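You operate a simulated robot arm through the tools that you are given. There is no shell and no other tool.

The job below is to be done with a simulated robot arm. You get a single attempt, and the scene is never put back.

JOB
Pump the tubes with the teal and yellow caps up to about 21 kPa together.
Fine: open the green lever first and shut it after; hose end back on its shelf, cap shut. Where these are worked on the way, their far stop is far enough and under half their travel is too little: green lever.
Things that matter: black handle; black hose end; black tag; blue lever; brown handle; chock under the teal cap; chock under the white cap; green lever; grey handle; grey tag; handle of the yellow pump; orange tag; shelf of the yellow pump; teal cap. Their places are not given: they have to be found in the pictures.

The check looks at the end state, three seconds after you hand in, the way a careful person would. Anything else that was tipped, shoved, dropped, spilled or broken makes it a failure. A push-on lid holds only when it is set on centred and level and pressed home; a screw cap is set on level and turned clockwise until tight.

ROBOT AND FRAMES
A 7-joint arm with a two-finger parallel gripper, fixed in place. Base frame: the origin is on the floor under the middle of its stand, x ahead of it, y to its left, z up. Units: cm, degrees, N and s.
It reaches about 147.9 cm from its shoulder. Its first joint turns from -166.0 to 166.0 degrees. Payload 4.4 kg.
The TCP is the grasp point between the finger pads, 2.3 cm short of the fingertips. In the tool frame z runs along the fingers and y along their closing line. The gripper opens to 9.4 cm. The fingers are 3.8 cm wide and 1 cm thick; the gripper's body (5.4 by 9.6 cm) begins 3.9 cm behind the TCP.
Orientation is that of the tool frame in the base frame, as a unit quaternion [x, y, z, w]. With the fingers straight down and closing along the base's y, the tool's x points along the base's -x, its y along +y and its z along -z.

CONTROLS
- The arm moves only by the tool arm_command. Its argument "steps" is a list of rows, each a list of 6 numbers: the shift along the base's x, y, z in cm, then the turn, a rotation vector about the base's x, y, z in degrees. In form: [[x, y, z, ax, ay, az], ...]. A call has 1 to 20 rows; each row is the pose to reach, as a shift and turn from the pose commanded when the call began. "gripper" is the closure in counts, from 0 (fully open) to 255 (shut), set as the call begins (left out, the last holds). Rows are played at 5 a second. More than 5 cm and 8.6 degrees between two rows, or a gripper value outside its range, and nothing of the call is played. A pose out of reach is approached as far as the arm can. The call stops where the force on the tool passes 90 N (or 10 N more than at its start, if that is more) or the arm is blocked; 0.2 s more then pass. The fingers move at their own pace (about 7.2 cm/s each) and stop on an object; they squeeze with about 40 N. The grip force told is the motor's: it shows also when the fingers shut on nothing. Time passes only in rows, and 0.2 s behind the last, so rows that repeat a pose let the fingers close. It gives the time, the measured TCP pose, the force on the tool (base axes), the opening and the grip force at its end, in the units of the frame above (readings bear some noise), with the torque about the TCP (base axes, N m) and any sound that the robot's microphone picked up, and new pictures: "show" is both (left out), scene, wrist or none.
- Cameras (640 x 400 px; columns grow to the right, rows downward): "scene" is fixed at [40.39, -64.46, 152.23]; the picture's right is [0.94, -0.33, 0.00], its down [-0.16, -0.47, -0.87] and it looks along [0.28, 0.82, -0.49] (base axes); focal length 330 px, centre (320, 200). "wrist" rides on the gripper at [8.6, 1.6, -7.4] in the tool frame; the picture's right is [-0.18, 0.98, 0.00], its down [-0.58, -0.11, -0.81] and it looks along [-0.79, -0.15, 0.59] (tool axes); focal length 243 px, centre (320, 200).
- locate(camera, pixels): for up to 12 pixels [column, row] of the newest picture of that camera ("zoom" is the newest enlarged one), the place [x, y, z] in the base frame of the surface seen there, good to about 0.2 cm, but the place of the scene camera against the robot may be out by one fixed shift of up to 1.2 cm in any direction. It takes no simulated time.
- inspect(camera, box): a new picture of the part [left, top, right, bottom] of that camera's present view, enlarged. It takes no simulated time.
- sign_off(): hands the job in; it is judged then, once.

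Open the gripper and draw the arm clear of the work before you hand the job in, unless the task says otherwise.

The tools are called after "Call:" as name(argument=value, ...) on one line, values as JSON. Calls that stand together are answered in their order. arm_command: Moves the arm, as the interface text tells. Its arguments: {"type":"object","properties":{"steps":{"type":"array"},"gripper":{"type":"number"},"show":{"type":"string","enum":["both","scene","wrist","none"]}},"required":["steps"]} The other tools are called the same way: locate (camera, pixels) gives the place of the surface under pixels of a picture; inspect (camera, box) takes an enlarged picture of a part of a camera's view; sign_off () hands the job in.

At the start:

```text
time_s: 0.0
eef_pos: [62.83, 30.12, 125.9]
ee_rot: [0.0, 1.0, 0.0, 0.0]
force: [0.1, 0.6, 0.0]
moment: [0.0, -0.01, -0.02]
width: 9.39
grip_force: 0.1
```

scene: 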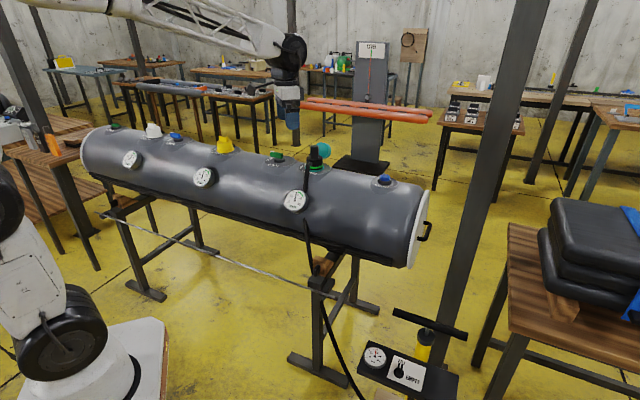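
wrist: 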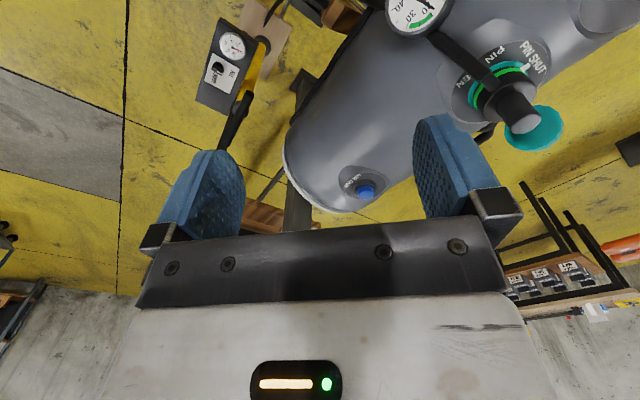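

The scene shows a big grey horizontal tank with three gauges, caps (white ~152,130, yellow ~225,145, teal ~318,155), levers (green, blue), and a foot/hand pump at bottom right (~410,365). I'll enlarge several parts to learn the layout.

Call:
inspect(camera="scene", box=[80, 100, 260, 212])

Call:
inspect(camera="scene", box=[250, 120, 440, 240])

Call:
inspect(camera="scene", box=[290, 280, 480, 400])

Call:
inspect(camera="wrist", box=[160, 0, 480, 200])

Call:
inspect(camera="wrist", box=[360, 0, 640, 175])

```text
3.56 times, centred on (170, 156) of scene
```

zoom: 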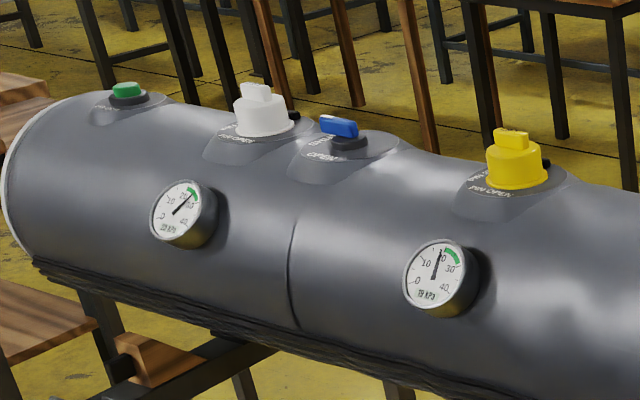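

```text
3.33 times, centred on (345, 180) of scene
```

zoom: 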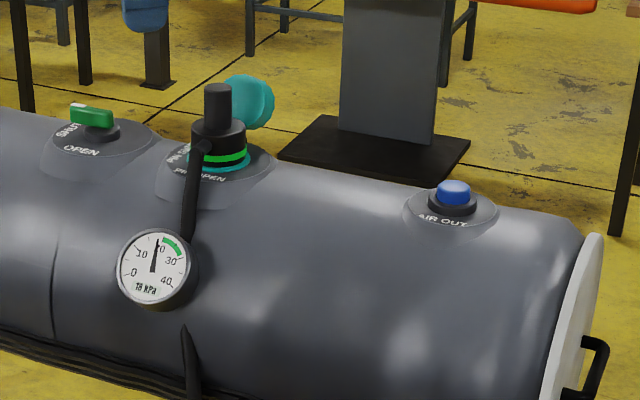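

```text
3.33 times, centred on (385, 340) of scene
```

zoom: 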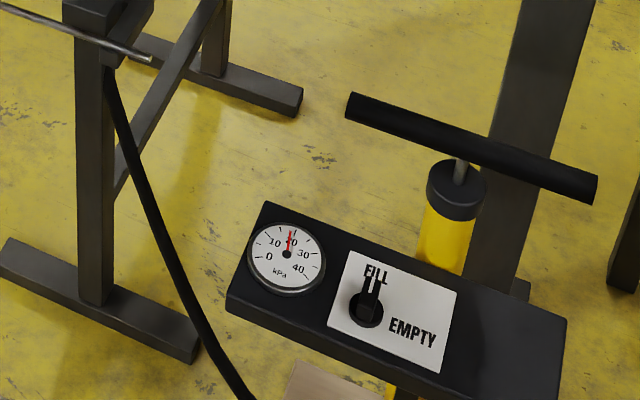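

```text
2.00 times, centred on (320, 100) of wrist
```

zoom: 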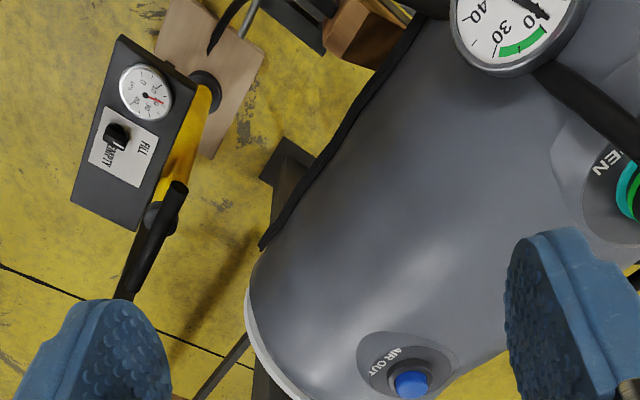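

```text
2.29 times, centred on (500, 88) of wrist
```

zoom: 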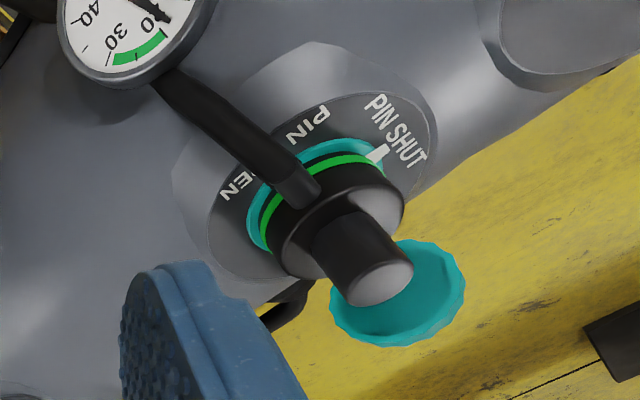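

The hose end already sits in the teal valve, with its teal cap hanging beside it. I'll look at the gauges, the levers, the right-hand bench (485,115) and the pump base in more detail.

Call:
inspect(camera="scene", box=[115, 145, 147, 165])

Call:
inspect(camera="scene", box=[188, 162, 220, 192])

Call:
inspect(camera="scene", box=[260, 135, 350, 215])

Call:
inspect(camera="scene", box=[420, 80, 560, 168])

Call:
inspect(camera="scene", box=[340, 300, 480, 400])

Call:
inspect(camera="scene", box=[290, 30, 450, 130])

Call:
inspect(camera="scene", box=[0, 30, 300, 220])

Call:
inspect(camera="scene", box=[440, 180, 640, 400])

```text
16.00 times, centred on (131, 155) of scene
```

zoom: 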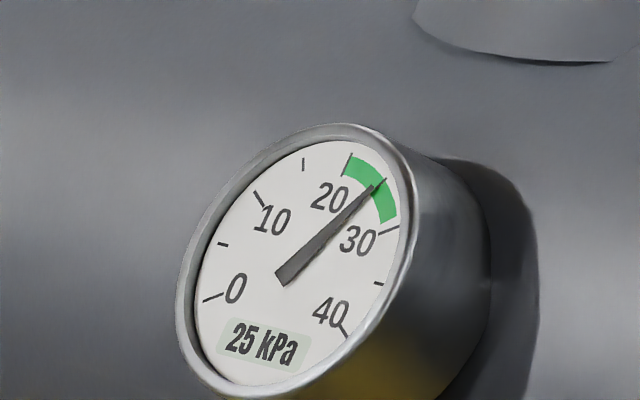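

```text
13.33 times, centred on (204, 177) of scene
```

zoom: 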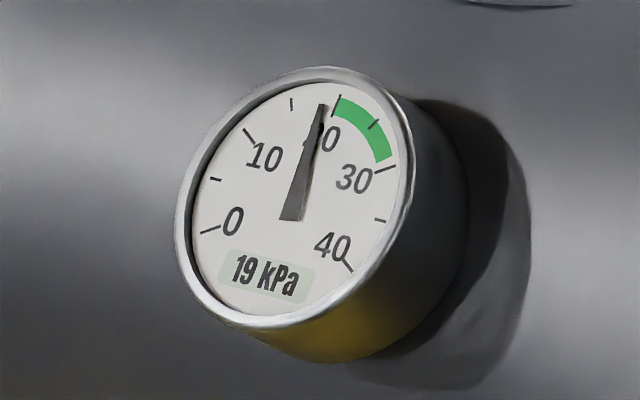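

```text
5.00 times, centred on (305, 175) of scene
```

zoom: 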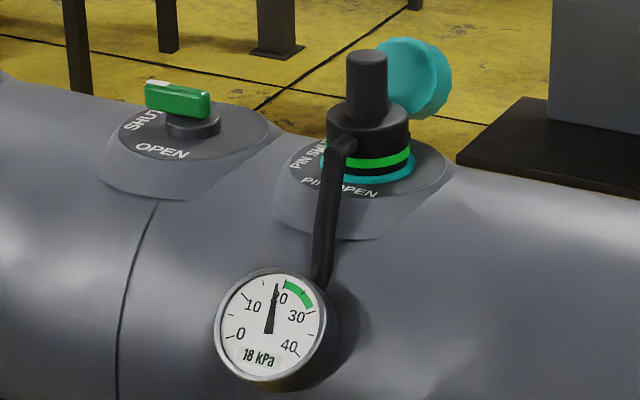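

```text
4.55 times, centred on (490, 124) of scene
```

zoom: 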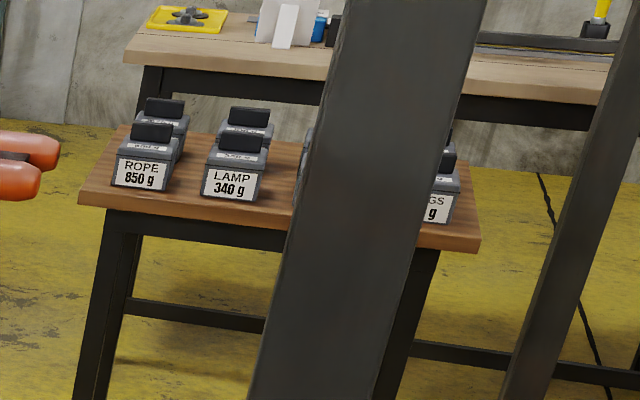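

```text
4.00 times, centred on (410, 350) of scene
```

zoom: 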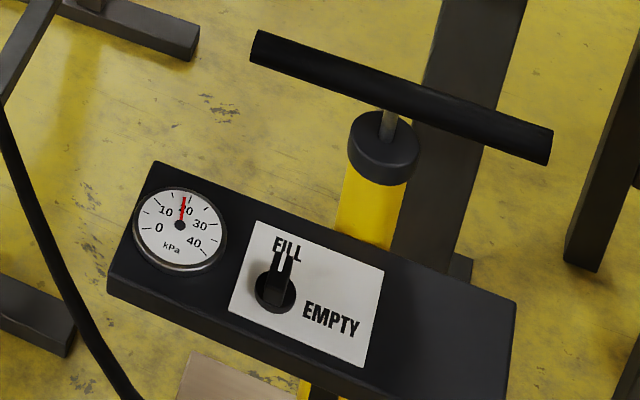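

```text
4.00 times, centred on (370, 80) of scene
```

zoom: 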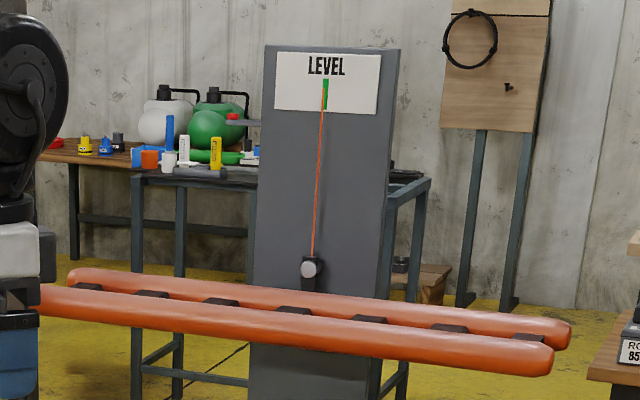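

```text
2.11 times, centred on (150, 125) of scene
```

zoom: 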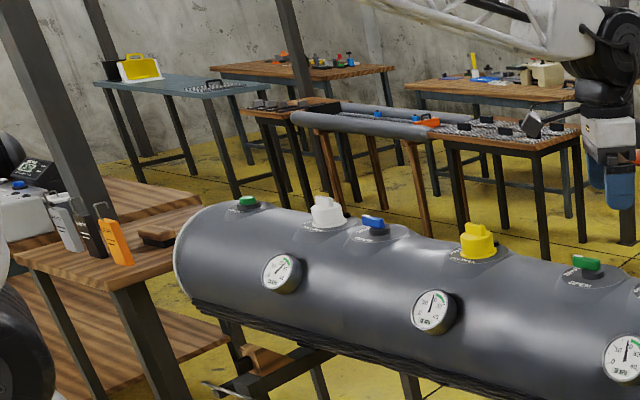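

```text
1.82 times, centred on (540, 290) of scene
```

zoom: 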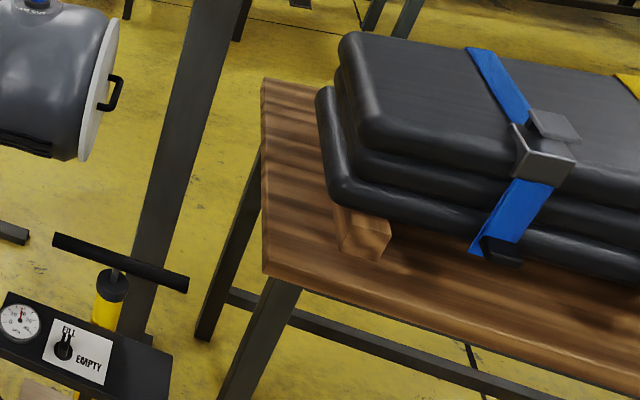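

Gauges read white 25, yellow 19 and teal 18 kPa. Now I'll locate the key points in the scene picture and the wrist picture so I can compare the frames.

Call:
locate(camera="scene", pixels=[[276, 155], [271, 152], [318, 146], [318, 158], [325, 150], [385, 180], [295, 200], [225, 143], [204, 177], [425, 232], [374, 357], [403, 368]])

Call:
locate(camera="scene", pixels=[[400, 314], [430, 325], [460, 336], [425, 338], [425, 350], [355, 335], [455, 385], [370, 393], [345, 385], [318, 300], [303, 140], [175, 136]])

Call:
locate(camera="wrist", pixels=[[365, 190], [519, 112], [500, 95], [545, 130], [415, 12], [232, 45], [215, 70], [235, 105], [233, 120], [270, 45], [460, 55], [530, 60]])

```text
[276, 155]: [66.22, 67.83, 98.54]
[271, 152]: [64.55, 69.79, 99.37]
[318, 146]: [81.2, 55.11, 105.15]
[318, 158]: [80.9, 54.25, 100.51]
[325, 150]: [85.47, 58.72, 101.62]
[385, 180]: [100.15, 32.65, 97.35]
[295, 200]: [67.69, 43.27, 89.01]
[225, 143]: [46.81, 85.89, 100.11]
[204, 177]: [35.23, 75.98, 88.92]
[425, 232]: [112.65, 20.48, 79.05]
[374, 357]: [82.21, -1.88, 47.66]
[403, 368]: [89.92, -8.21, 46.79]
```

```text
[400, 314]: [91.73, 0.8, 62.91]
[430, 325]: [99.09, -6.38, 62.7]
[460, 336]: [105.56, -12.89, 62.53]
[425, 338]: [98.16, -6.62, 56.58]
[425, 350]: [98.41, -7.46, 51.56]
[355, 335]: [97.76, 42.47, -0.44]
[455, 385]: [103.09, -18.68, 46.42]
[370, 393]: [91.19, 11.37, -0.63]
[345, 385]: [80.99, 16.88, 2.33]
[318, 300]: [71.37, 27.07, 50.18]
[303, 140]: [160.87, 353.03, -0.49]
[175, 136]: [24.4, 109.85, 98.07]
```

```text
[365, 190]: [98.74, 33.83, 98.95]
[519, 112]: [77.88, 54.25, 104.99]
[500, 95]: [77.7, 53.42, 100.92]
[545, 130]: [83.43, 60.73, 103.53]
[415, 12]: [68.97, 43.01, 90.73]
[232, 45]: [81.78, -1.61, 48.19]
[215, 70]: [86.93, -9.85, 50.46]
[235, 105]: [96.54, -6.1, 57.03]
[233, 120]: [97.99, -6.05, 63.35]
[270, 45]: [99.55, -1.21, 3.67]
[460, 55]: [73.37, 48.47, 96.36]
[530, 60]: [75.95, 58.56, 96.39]
```

The tank axis runs along roughly (0.73,-0.68), with the hose end standing at about (79,54.5,100–106) and the pump handle at about (98,-6,63). I'll move the arm above the tank to get a closer wrist view of the green lever and the valve.

Call:
arm_command(steps=[[-1, 4, 0, 0, 0, 0], [-2, 8, 0, 0, 0, 0], [-3, 12, -1, 0, 0, 0], [-4, 16, -2, 0, 0, 0], [-5, 20, -3, 0, 0, 0], [-6, 24, -4, 0, 0, 0], [-7, 28, -5, 0, 0, 0], [-7, 28, -5, 0, 0, 0]], gripper=0)

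```text
time_s: 1.8
eef_pos: [55.93, 58.25, 120.83]
ee_rot: [0.0, 1.0, 0.001, 0.0]
force: [0.1, -0.4, 1.3]
moment: [0.03, -0.01, -0.03]
width: 9.37
grip_force: 0.1
```

scene: 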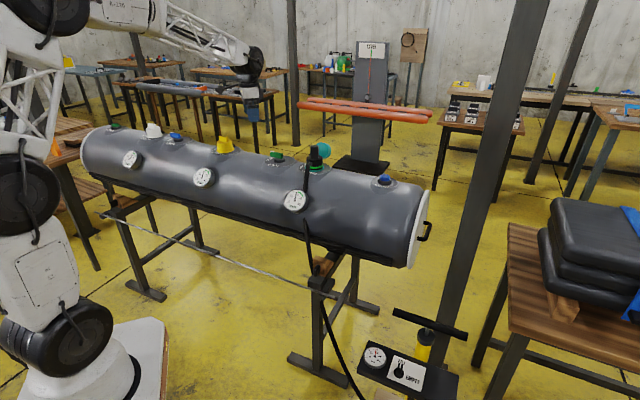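
wrist: 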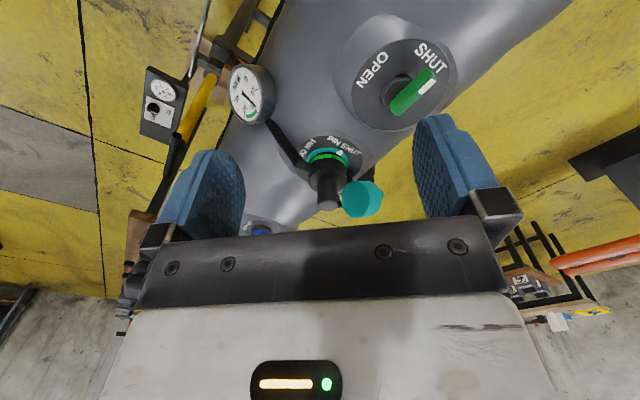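

The green lever (410,95 in the wrist view) has its white tip pointing at SHUT. I'll zoom in on the lever, the hose end and the pump.

Call:
inspect(camera="wrist", box=[330, 10, 490, 140])

Call:
inspect(camera="wrist", box=[260, 110, 400, 220])

Call:
inspect(camera="wrist", box=[110, 20, 270, 160])

Call:
locate(camera="wrist", pixels=[[427, 87], [411, 94], [398, 106], [390, 95], [378, 68], [430, 55], [326, 190], [326, 180], [362, 197], [345, 135], [450, 90], [243, 90]])

```text
3.08 times, centred on (410, 75) of wrist
```

zoom: 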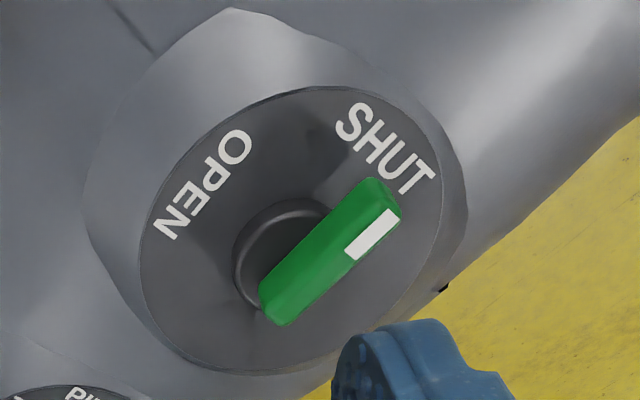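

```text
3.64 times, centred on (330, 165) of wrist
```

zoom: 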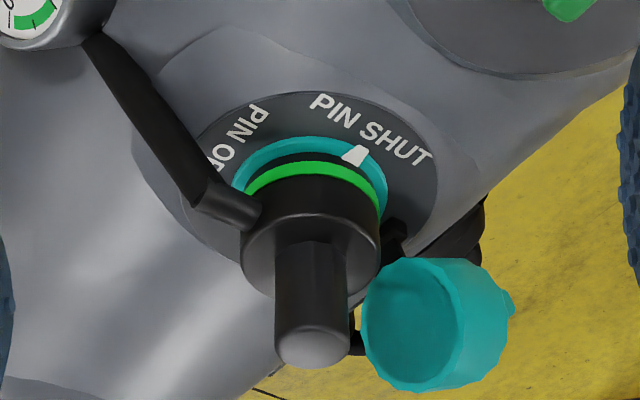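

```text
2.86 times, centred on (190, 90) of wrist
```

zoom: 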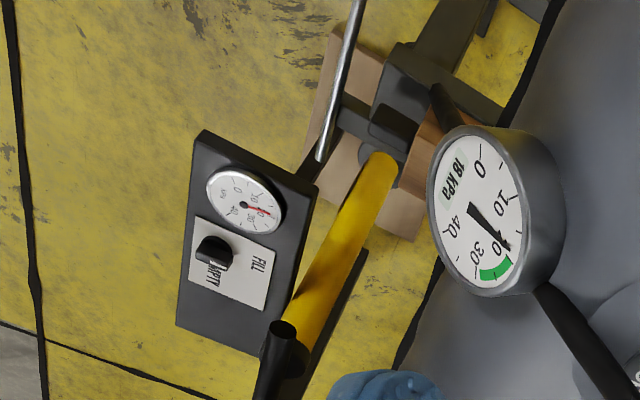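

```text
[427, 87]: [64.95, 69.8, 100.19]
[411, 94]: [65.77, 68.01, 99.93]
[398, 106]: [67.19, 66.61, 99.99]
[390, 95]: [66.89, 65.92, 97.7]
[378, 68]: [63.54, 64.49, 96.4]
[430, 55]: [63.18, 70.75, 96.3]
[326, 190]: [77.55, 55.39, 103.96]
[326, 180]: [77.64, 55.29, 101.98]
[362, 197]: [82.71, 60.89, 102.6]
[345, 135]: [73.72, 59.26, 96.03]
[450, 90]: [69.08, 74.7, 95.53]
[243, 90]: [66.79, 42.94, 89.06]
```

The lever is horizontal at about (66.2,68.1,100). SHUT lies along the tank and OPEN points toward the gauge side, so opening it is a +90° turn about z. Next I'll move for a closer look at the pump and its shelf.

Call:
arm_command(steps=[[0, -4.5, 0, 0, 0, 0], [0, -9, 0, 0, 0, 0], [0, -13.5, 0, 0, 0, 0], [0, -18, 0, 0, 0, 0], [0, -22, -2, 0, 0, 0], [0, -26, -5, 0, 0, 0], [0, -30, -8, 0, 0, 0], [0, -33, -12, 0, 0, 0], [0, -36, -16, 0, 0, 0], [0, -39, -20, 0, 0, 0], [0, -42, -24, 0, 0, 0], [0, -45, -28, 0, 0, 0], [0, -48, -32, 0, 0, 0], [0, -51, -36, 0, 0, 0], [0, -54, -40, 0, 0, 0], [0, -57, -43, 0, 0, 0], [0, -57, -43, 0, 0, 0]])

```text
time_s: 5.4
eef_pos: [55.57, 1.15, 77.89]
ee_rot: [0.0, 1.0, 0.001, 0.0]
force: [-0.1, 0.3, 0.0]
moment: [0.01, 0.0, 0.03]
width: 9.41
grip_force: 0.1
```

scene: 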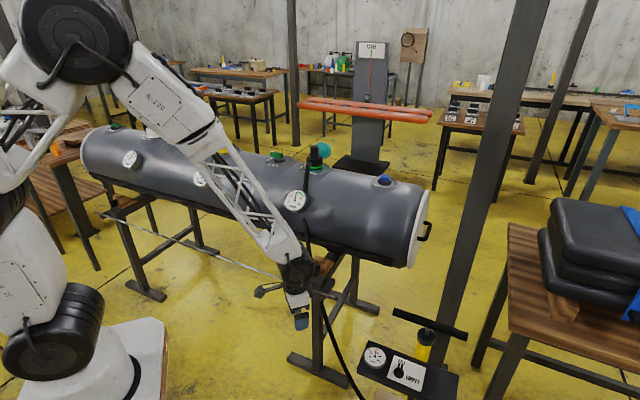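
wrist: 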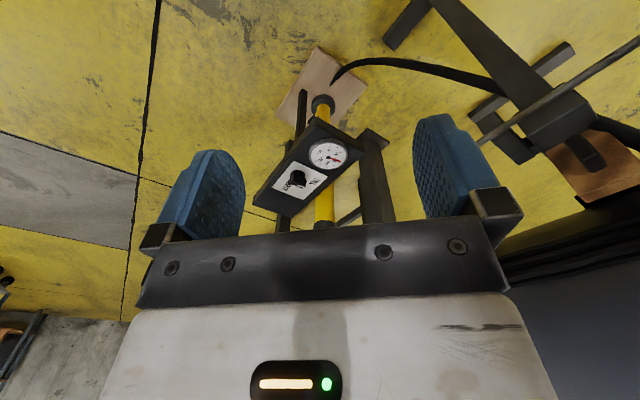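

Call:
inspect(camera="wrist", box=[220, 40, 420, 235])

Call:
inspect(camera="wrist", box=[240, 120, 370, 230])

Call:
inspect(camera="scene", box=[240, 230, 400, 340])

```text
2.05 times, centred on (320, 138) of wrist
```

zoom: 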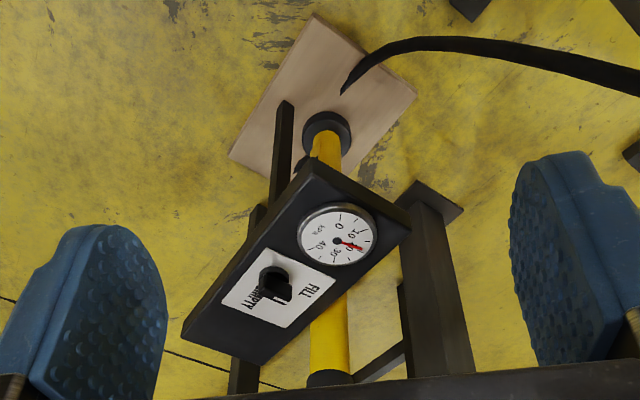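

```text
3.64 times, centred on (305, 175) of wrist
```

zoom: 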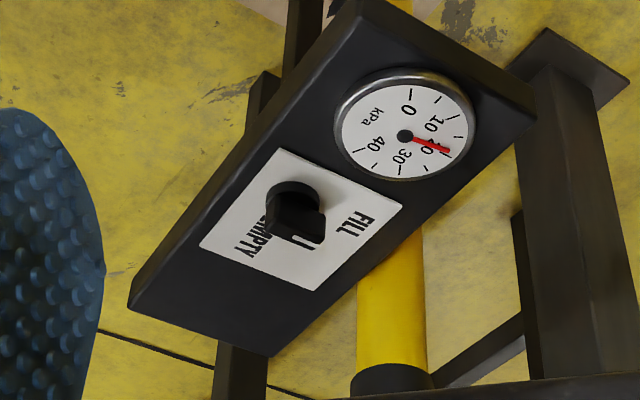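

```text
3.64 times, centred on (320, 285) of scene
```

zoom: 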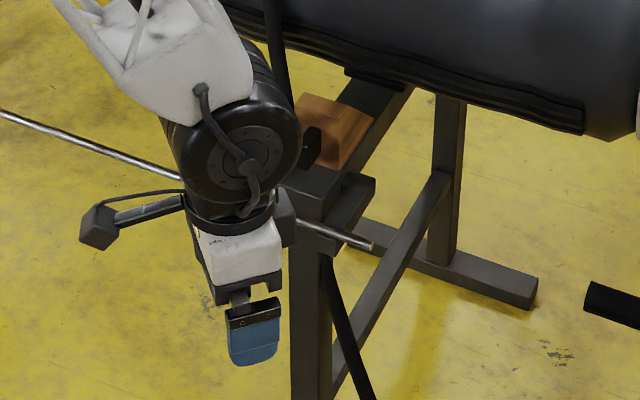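

The shelf is the black plate at z≈47 that carries the gauge and the FILL/EMPTY knob, which is set to FILL. Its far end is empty. Now I'll go back up over the tank for a close view of the green lever.

Call:
arm_command(steps=[[0, 3, 3, 0, 0, 0], [0, 6, 6, 0, 0, 0], [0, 9, 10, 0, 0, 0], [0, 12, 14, 0, 0, 0], [0, 15, 18, 0, 0, 0], [0, 18, 22, 0, 0, 0], [0, 21, 26, 0, 0, 0], [0, 24, 30, 0, 0, 0], [0, 27, 34, 0, 0, 0], [0, 31, 37, 0, 0, 0], [0, 35.5, 39, 0, 0, 0], [0, 40, 40, 0, 0, 0], [0, 45, 40, 0, 0, 0], [0, 50, 40, 0, 0, 0], [0, 55, 40, 0, 0, 0], [0, 60, 40, 0, 0, 0], [0, 65, 38, 0, 0, 0], [0, 69, 35, 0, 0, 0], [0, 69, 31, 0, 0, 0], [0, 69, 31, 0, 0, 0]])

```text
refused: row 17 steps farther than a row can; nothing moved
```

Row 17 stepped a little too far, so I'm resending the same path with finer steps.

Call:
arm_command(steps=[[0, 3, 3, 0, 0, 0], [0, 6, 6, 0, 0, 0], [0, 9, 10, 0, 0, 0], [0, 12, 14, 0, 0, 0], [0, 15, 18, 0, 0, 0], [0, 18, 22, 0, 0, 0], [0, 21, 26, 0, 0, 0], [0, 24, 30, 0, 0, 0], [0, 27, 34, 0, 0, 0], [0, 31, 37, 0, 0, 0], [0, 35.5, 39, 0, 0, 0], [0, 40, 40, 0, 0, 0], [0, 45, 40, 0, 0, 0], [0, 50, 40, 0, 0, 0], [0, 55, 40, 0, 0, 0], [0, 59.5, 40, 0, 0, 0], [0, 63.5, 38, 0, 0, 0], [0, 67, 35, 0, 0, 0], [0, 69, 31, 0, 0, 0], [0, 69, 31, 0, 0, 0]])

```text
time_s: 9.6
eef_pos: [55.9, 70.21, 109.01]
ee_rot: [0.001, 1.0, 0.0, 0.0]
force: [0.1, 0.0, 0.2]
moment: [-0.01, 0.01, -0.01]
width: 9.41
grip_force: 0.0
```

scene: 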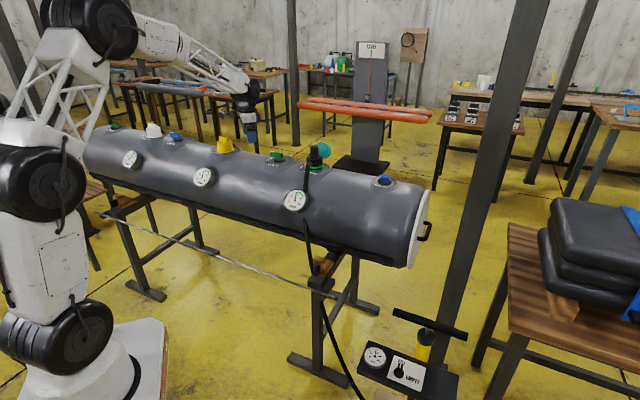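
wrist: 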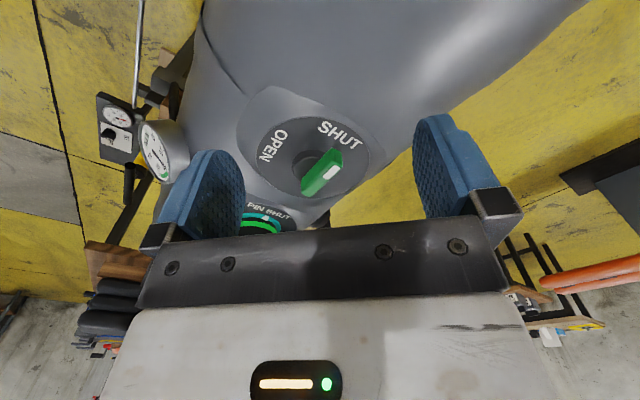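

The lever is at (322,172) in the wrist view. I'll enlarge it and locate its corners and hub.

Call:
inspect(camera="wrist", box=[240, 80, 400, 220])

```text
2.86 times, centred on (320, 150) of wrist
```

zoom: 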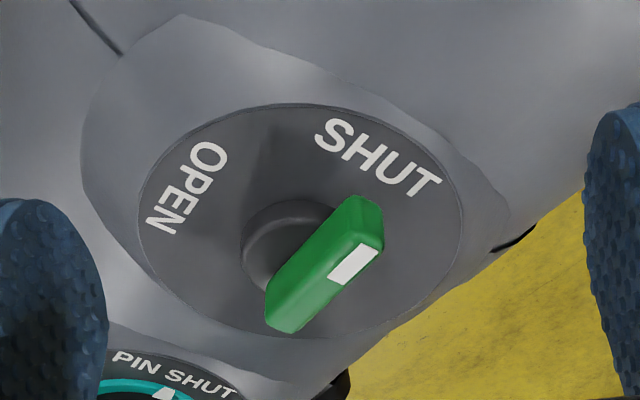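

Call:
locate(camera="zoom", pixels=[[368, 246], [350, 262], [320, 290], [295, 315], [276, 322], [352, 215], [285, 285], [262, 240], [255, 265], [380, 160], [190, 190], [300, 108]])

Call:
locate(camera="zoom", pixels=[[370, 205], [377, 240], [345, 205], [365, 200], [270, 295], [272, 318], [310, 255], [455, 200], [142, 210], [230, 332], [420, 310], [320, 345]])

```text
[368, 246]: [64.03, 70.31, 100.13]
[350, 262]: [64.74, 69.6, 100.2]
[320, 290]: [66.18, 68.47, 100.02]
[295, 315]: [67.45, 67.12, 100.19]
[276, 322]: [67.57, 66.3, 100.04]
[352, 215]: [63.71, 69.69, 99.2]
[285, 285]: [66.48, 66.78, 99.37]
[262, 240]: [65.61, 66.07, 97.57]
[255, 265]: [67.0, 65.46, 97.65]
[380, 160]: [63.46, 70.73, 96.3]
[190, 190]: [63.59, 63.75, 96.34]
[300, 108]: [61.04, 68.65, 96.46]
```

```text
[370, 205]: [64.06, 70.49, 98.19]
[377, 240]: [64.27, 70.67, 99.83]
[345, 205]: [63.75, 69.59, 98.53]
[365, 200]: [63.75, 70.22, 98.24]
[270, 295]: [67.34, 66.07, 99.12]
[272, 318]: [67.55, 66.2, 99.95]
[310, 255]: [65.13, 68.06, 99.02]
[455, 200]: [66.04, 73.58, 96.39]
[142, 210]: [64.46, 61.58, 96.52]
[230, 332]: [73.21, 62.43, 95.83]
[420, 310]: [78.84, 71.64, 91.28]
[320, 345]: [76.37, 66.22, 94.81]
```

The bar lies along (-0.73,0.68) with its pivot near (67.25,67.25). It's about 1.4 cm wide, with its top at z≈100.1. I'll move above it and turn the tool by -43° so the fingers straddle the bar.

Call:
arm_command(steps=[[1.6, -0.24, 0, 0, 0, -7.2], [3.2, -0.48, 0, 0, 0, -14.4], [4.9, -0.73, 0, 0, 0, -21.6], [6.5, -0.97, 0, 0, 0, -28.8], [8.1, -1.2, 0, 0, 0, -36], [9.75, -1.46, 0, 0, 0, -43], [9.75, -1.46, 0, 0, 0, -43]], gripper=0)

```text
time_s: 11.2
eef_pos: [65.51, 68.47, 108.82]
ee_rot: [0.368, 0.93, 0.0, 0.0]
force: [0.5, -0.7, 0.3]
moment: [0.0, -0.02, 0.0]
width: 9.4
grip_force: 0.0
```

scene: 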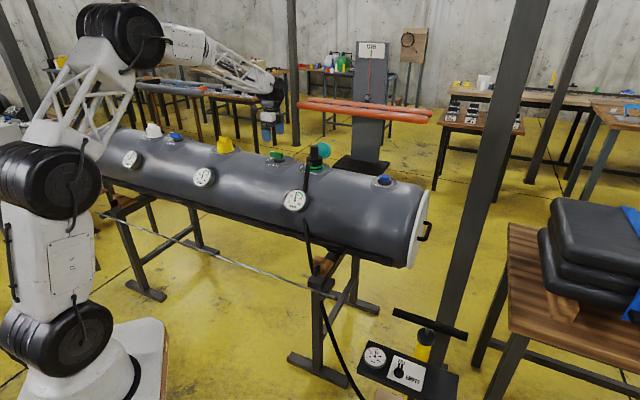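
wrist: 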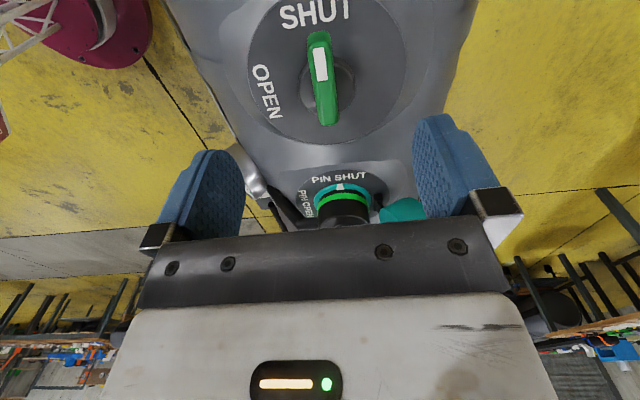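

The lever now appears between the fingers at (322,80). I'll locate it again from this view to confirm its alignment before I descend.

Call:
locate(camera="wrist", pixels=[[318, 36], [321, 60], [325, 85], [329, 110], [328, 122], [311, 50], [333, 60], [317, 115], [338, 110], [340, 65], [310, 80], [353, 90]])

Call:
inspect(camera="wrist", box=[240, 0, 420, 225])

```text
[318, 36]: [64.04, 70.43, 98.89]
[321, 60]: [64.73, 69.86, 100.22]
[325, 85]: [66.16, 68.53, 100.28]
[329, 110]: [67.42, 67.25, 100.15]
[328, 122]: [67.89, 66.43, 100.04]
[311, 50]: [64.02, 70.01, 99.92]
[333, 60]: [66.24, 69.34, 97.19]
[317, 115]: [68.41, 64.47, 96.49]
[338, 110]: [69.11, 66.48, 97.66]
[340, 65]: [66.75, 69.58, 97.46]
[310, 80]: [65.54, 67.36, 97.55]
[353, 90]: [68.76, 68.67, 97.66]
```

```text
1.78 times, centred on (330, 112) of wrist
```

zoom: 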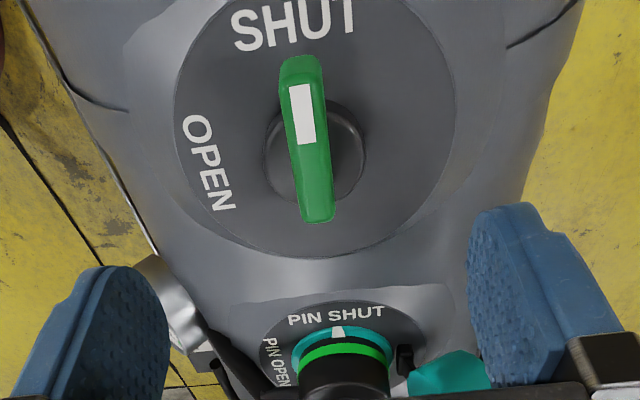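

The bar's centreline is about 0.5 cm to the back of the TCP. I'll shift by (0.34,0.35), descend to z≈100.1 with the fingers open, then check.

Call:
arm_command(steps=[[0.34, 0.35, -2, 0, 0, 0], [0.34, 0.35, -4, 0, 0, 0], [0.34, 0.35, -6, 0, 0, 0], [0.34, 0.35, -7.5, 0, 0, 0], [0.34, 0.35, -8.6, 0, 0, 0], [0.34, 0.35, -8.6, 0, 0, 0]], gripper=0)

```text
time_s: 12.6
eef_pos: [65.9, 69.03, 100.34]
ee_rot: [0.367, 0.93, 0.0, 0.0]
force: [-0.1, -0.2, -0.9]
moment: [-0.02, 0.01, 0.02]
width: 9.43
grip_force: 0.0
```

scene: 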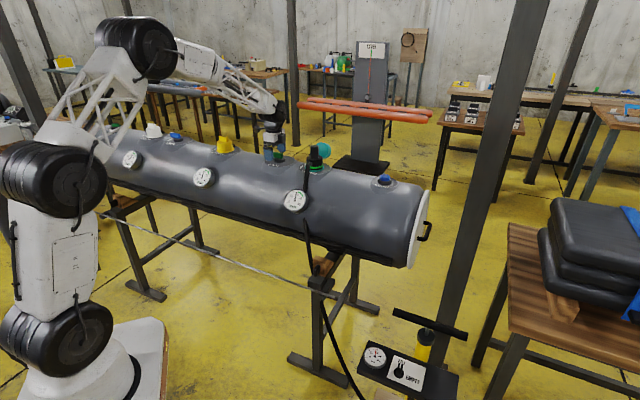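
wrist: 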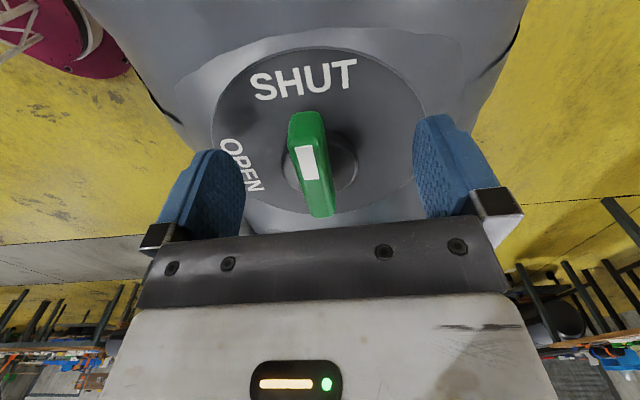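

The bar sits between the pads at about (315,190). I'll close the gripper on it.

Call:
arm_command(steps=[[0, 0, 0, 0, 0, 0], [0, 0, 0, 0, 0, 0], [0, 0, 0, 0, 0, 0], [0, 0, 0, 0, 0, 0], [0, 0, 0, 0, 0, 0]], gripper=255, show="wrist")

```text
time_s: 13.8
eef_pos: [65.78, 68.84, 100.29]
ee_rot: [0.367, 0.93, 0.0, -0.001]
force: [-55.5, -57.6, 12.9]
moment: [-0.82, 0.38, -1.54]
width: 2.12
grip_force: 39.9
```

wrist: 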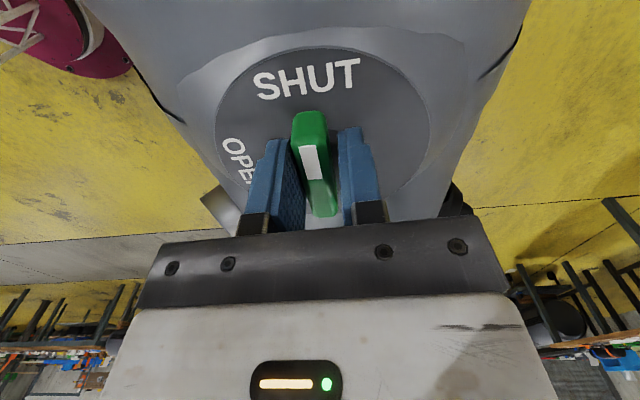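

The fingers stopped at 2.12 cm with 80 N pushing the tool toward the front, so only the front pad is touching. The bar sits about 0.35 cm nearer the front, so I'll shift that way to centre on it.

Call:
arm_command(steps=[[-0.12, -0.13, 0, 0, 0, 0], [-0.25, -0.26, 0, 0, 0, 0], [-0.25, -0.26, 0, 0, 0, 0], [-0.25, -0.26, 0, 0, 0, 0]], gripper=255, show="wrist")

```text
time_s: 14.8
eef_pos: [65.61, 68.68, 100.28]
ee_rot: [0.367, 0.93, 0.0, 0.0]
force: [-39.0, -52.3, 5.9]
moment: [-0.31, 0.5, -1.4]
width: 1.6
grip_force: 44.6
```

wrist: 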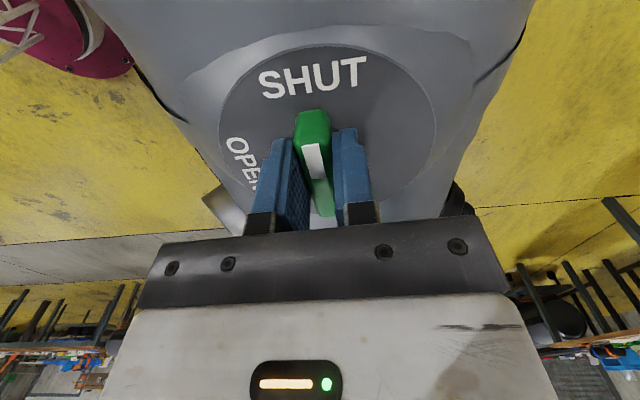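

The width is now 1.6 cm with 65 N still on the front pad, so I'll shift another 0.2 cm toward the front.

Call:
arm_command(steps=[[-0.1, -0.11, 0, 0, 0, 0], [-0.16, -0.17, 0, 0, 0, 0], [-0.16, -0.17, 0, 0, 0, 0], [-0.16, -0.17, 0, 0, 0, 0]], gripper=255, show="wrist")

```text
time_s: 15.8
eef_pos: [65.6, 68.72, 100.26]
ee_rot: [0.367, 0.93, 0.0, 0.001]
force: [31.3, 25.7, -23.7]
moment: [-0.13, -0.53, 0.88]
width: 1.59
grip_force: 45.3
```

wrist: 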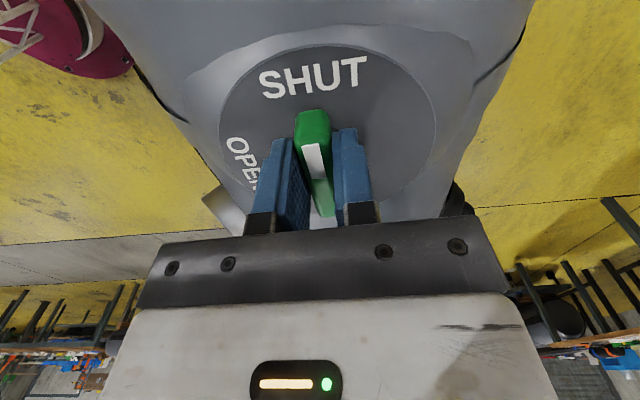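

The bar is gripped at 1.59 cm. Now I'll swing it about the pivot (67.15,67.25), starting with the first 45° toward OPEN.

Call:
arm_command(steps=[[-0.18, -0.21, 0, 0, 0, 7.5], [-0.32, -0.45, 0, 0, 0, 15], [-0.44, -0.7, 0, 0, 0, 22.5], [-0.52, -0.97, 0, 0, 0, 30], [-0.56, -1.24, 0, 0, 0, 37.5], [-0.57, -1.52, 0, 0, 0, 45]], gripper=255)

```text
time_s: 17.2
eef_pos: [64.91, 67.03, 100.39]
ee_rot: [-0.02, 1.0, 0.0, 0.0]
force: [21.8, 59.2, -19.4]
moment: [0.43, 0.26, 1.27]
width: 1.59
grip_force: 45.6
```

scene: 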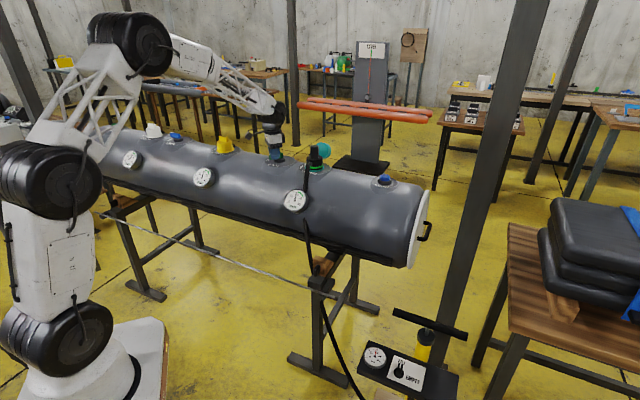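
wrist: 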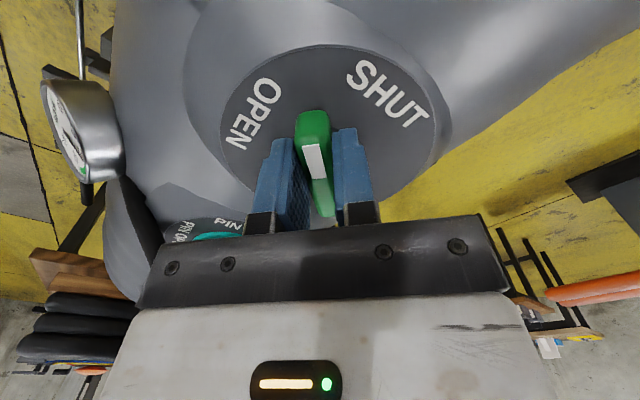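

The lever follows the grip well with about 60 N of friction. I'll go on through the second 45° toward OPEN.

Call:
arm_command(steps=[[0.08, -0.26, 0, 0, 0, 7.5], [0.15, -0.51, 0, 0, 0, 15], [0.25, -0.75, 0, 0, 0, 22.5], [0.39, -0.98, 0, 0, 0, 30], [0.55, -1.21, 0, 0, 0, 37.5], [0.75, -1.41, 0, 0, 0, 45]], gripper=255)

```text
time_s: 18.6
eef_pos: [65.66, 65.53, 100.39]
ee_rot: [-0.399, 0.917, 0.0, -0.001]
force: [-6.5, 32.8, -3.4]
moment: [0.35, 0.08, -1.99]
width: 1.68
grip_force: 44.8
```

scene: 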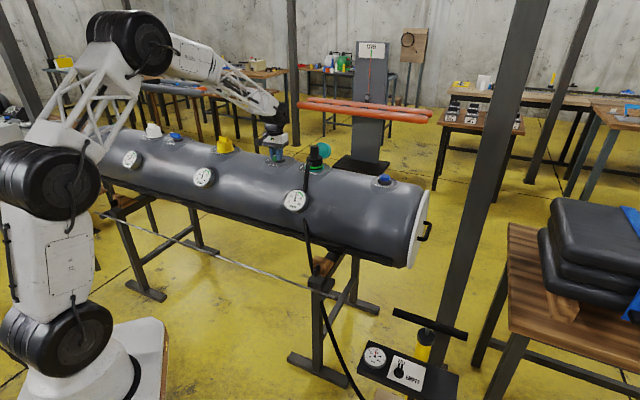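
wrist: 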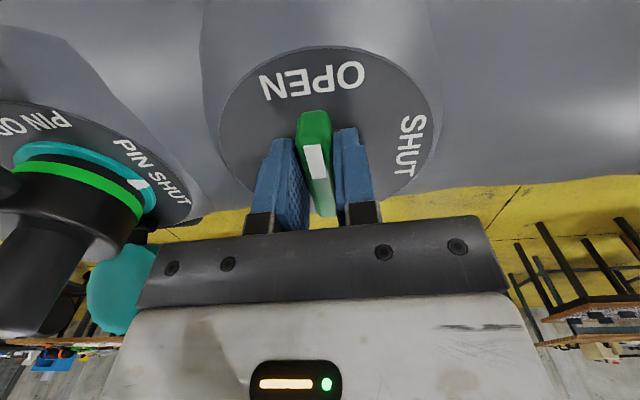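

The lever now points at OPEN. I'll release it and rise straight up.

Call:
arm_command(steps=[[0, 0, 0, 0, 0, 0], [0, 0, 0, 0, 0, 0], [0, 0, 0, 0, 0, 0], [0, 0, 3, 0, 0, 0], [0, 0, 6, 0, 0, 0], [0, 0, 10, 0, 0, 0], [0, 0, 14, 0, 0, 0], [0, 0, 14, 0, 0, 0]], gripper=0)

```text
time_s: 20.4
eef_pos: [65.56, 65.57, 114.37]
ee_rot: [-0.398, 0.917, 0.0, 0.0]
force: [0.6, -0.3, 0.0]
moment: [0.03, -0.03, 0.01]
width: 9.38
grip_force: 0.0
```

scene: 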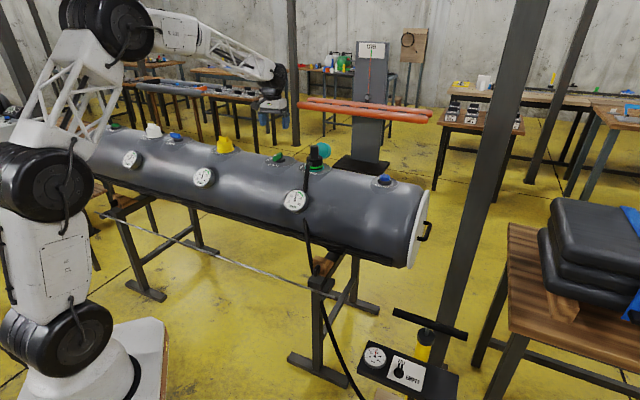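
wrist: 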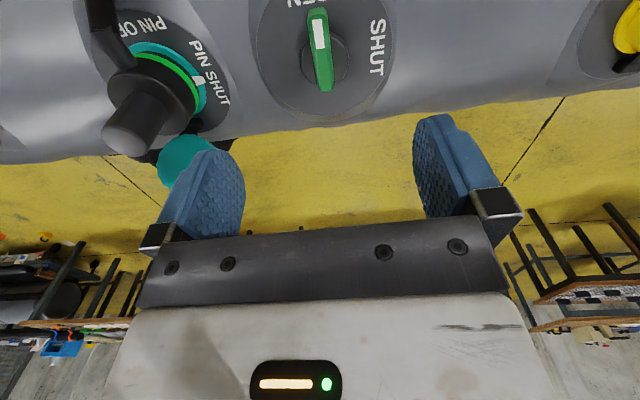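

I'll check the gauges and the lever in the scene view, and look at the hose end more closely in the wrist view.

Call:
inspect(camera="scene", box=[188, 162, 220, 192])

Call:
inspect(camera="scene", box=[255, 140, 345, 220])

Call:
inspect(camera="wrist", box=[60, 0, 260, 200])

Call:
inspect(camera="scene", box=[355, 340, 425, 395])

```text
13.33 times, centred on (204, 177) of scene
```

zoom: 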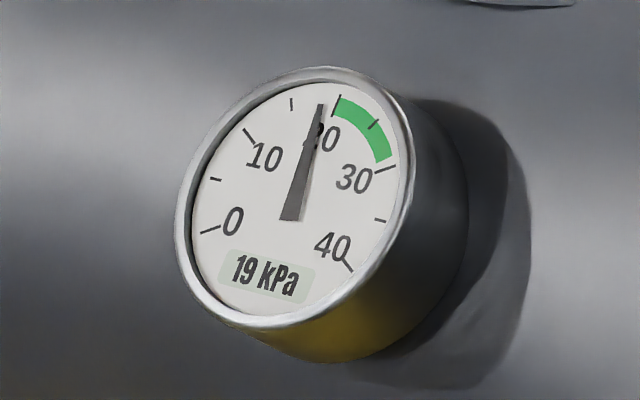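

```text
5.00 times, centred on (300, 180) of scene
```

zoom: 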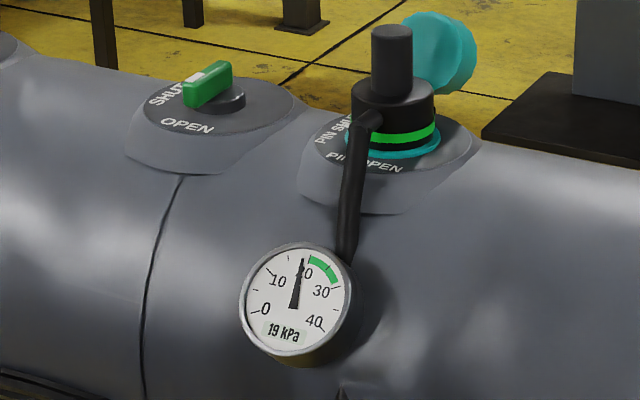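

```text
2.00 times, centred on (160, 100) of wrist
```

zoom: 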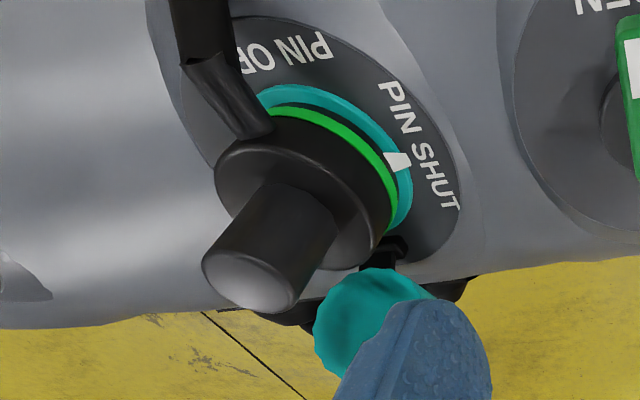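

```text
7.27 times, centred on (390, 368) of scene
```

zoom: 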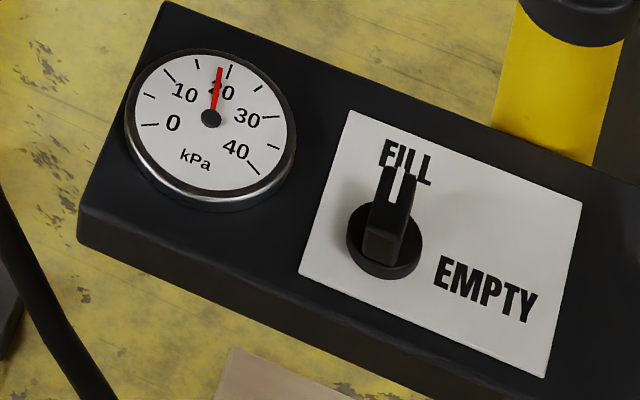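

Both tubes now read 19 kPa, so they are joined, and the pump gauge reads about 18–19. Next I'll locate the pump handle, the nearby steel column and the shelf surface more precisely before moving to the pump.

Call:
locate(camera="scene", pixels=[[480, 200], [465, 280], [455, 330], [500, 200], [445, 372], [394, 312], [396, 316], [465, 335], [466, 340], [430, 329], [431, 322], [427, 336]])

Call:
locate(camera="scene", pixels=[[438, 375], [455, 378], [450, 395], [430, 395], [360, 375], [372, 342], [418, 362], [422, 385], [392, 380], [400, 358], [398, 372], [446, 300]])

Call:
inspect(camera="scene", box=[385, 300, 475, 360])

```text
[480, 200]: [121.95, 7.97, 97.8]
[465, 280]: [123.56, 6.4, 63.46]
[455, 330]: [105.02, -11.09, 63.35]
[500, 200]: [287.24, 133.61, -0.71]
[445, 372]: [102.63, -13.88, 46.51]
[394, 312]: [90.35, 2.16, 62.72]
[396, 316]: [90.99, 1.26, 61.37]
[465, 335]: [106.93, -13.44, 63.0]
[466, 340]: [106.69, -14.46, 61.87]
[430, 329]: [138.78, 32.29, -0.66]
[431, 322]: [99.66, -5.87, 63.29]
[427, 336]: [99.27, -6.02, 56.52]
```

```text
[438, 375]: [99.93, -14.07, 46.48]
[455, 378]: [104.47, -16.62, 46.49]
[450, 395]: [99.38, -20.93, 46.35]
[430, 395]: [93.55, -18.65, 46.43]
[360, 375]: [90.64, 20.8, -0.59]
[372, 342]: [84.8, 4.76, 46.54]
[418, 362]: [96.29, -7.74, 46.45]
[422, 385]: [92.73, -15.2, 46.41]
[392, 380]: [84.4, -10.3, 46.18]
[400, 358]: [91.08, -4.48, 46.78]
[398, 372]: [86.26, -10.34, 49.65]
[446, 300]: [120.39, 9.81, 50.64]
```

```text
6.67 times, centred on (430, 330) of scene
```

zoom: 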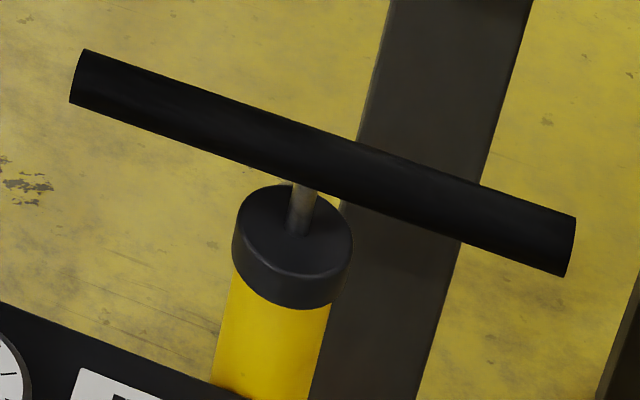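

The handle bar runs from about (90.6,1.6) to (106.9,-14) at z≈62, and the column at (122,7) is well clear. I'll move in front of the pump with the tool turned back to the starting orientation for a close look.

Call:
arm_command(steps=[[1, -4.5, 0, 0, 0, -4.7], [2, -9, 0, 0, 0, -9.4], [3, -13.5, 0, 0, 0, -14.1], [4, -18, 0, 0, 0, -18.8], [5, -22.5, 0, 0, 0, -23.5], [6, -27, 0, 0, 0, -28.2], [7, -31.5, 0, 0, 0, -32.9], [8, -36, 0, 0, 0, -37.6], [9, -40.5, 0, 0, 0, -42.3], [10, -45, 0, 0, 0, -47], [10.4, -47.6, -4, 0, 0, -47], [10.9, -50.1, -8, 0, 0, -47], [11.3, -52.7, -12, 0, 0, -47], [11.8, -55.2, -16, 0, 0, -47], [12.2, -57.8, -20, 0, 0, -47], [12.7, -60.3, -24, 0, 0, -47], [13.1, -62.9, -28, 0, 0, -47], [13.6, -65.4, -32, 0, 0, -47], [14, -68, -36, 0, 0, -47], [14, -68, -36, 0, 0, -47]])

```text
time_s: 24.6
eef_pos: [79.59, -2.15, 78.68]
ee_rot: [0.0, 1.0, 0.001, -0.001]
force: [-0.8, 0.7, -1.1]
moment: [-0.01, -0.01, -0.01]
width: 9.41
grip_force: 0.0
```

scene: 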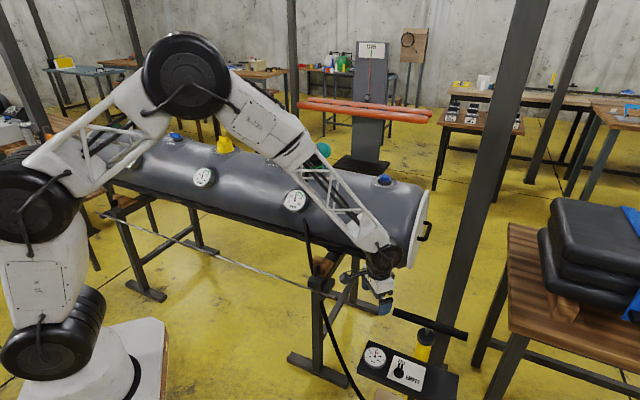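
wrist: 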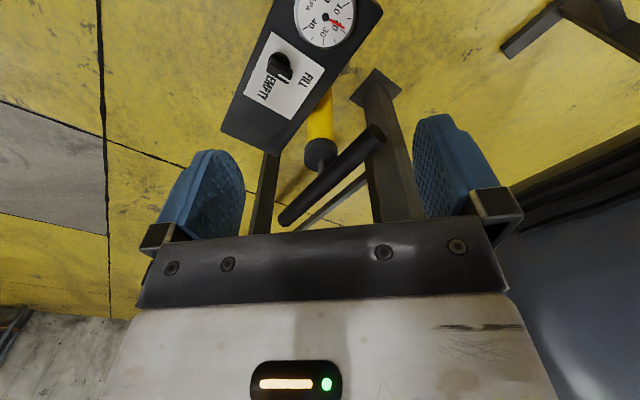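

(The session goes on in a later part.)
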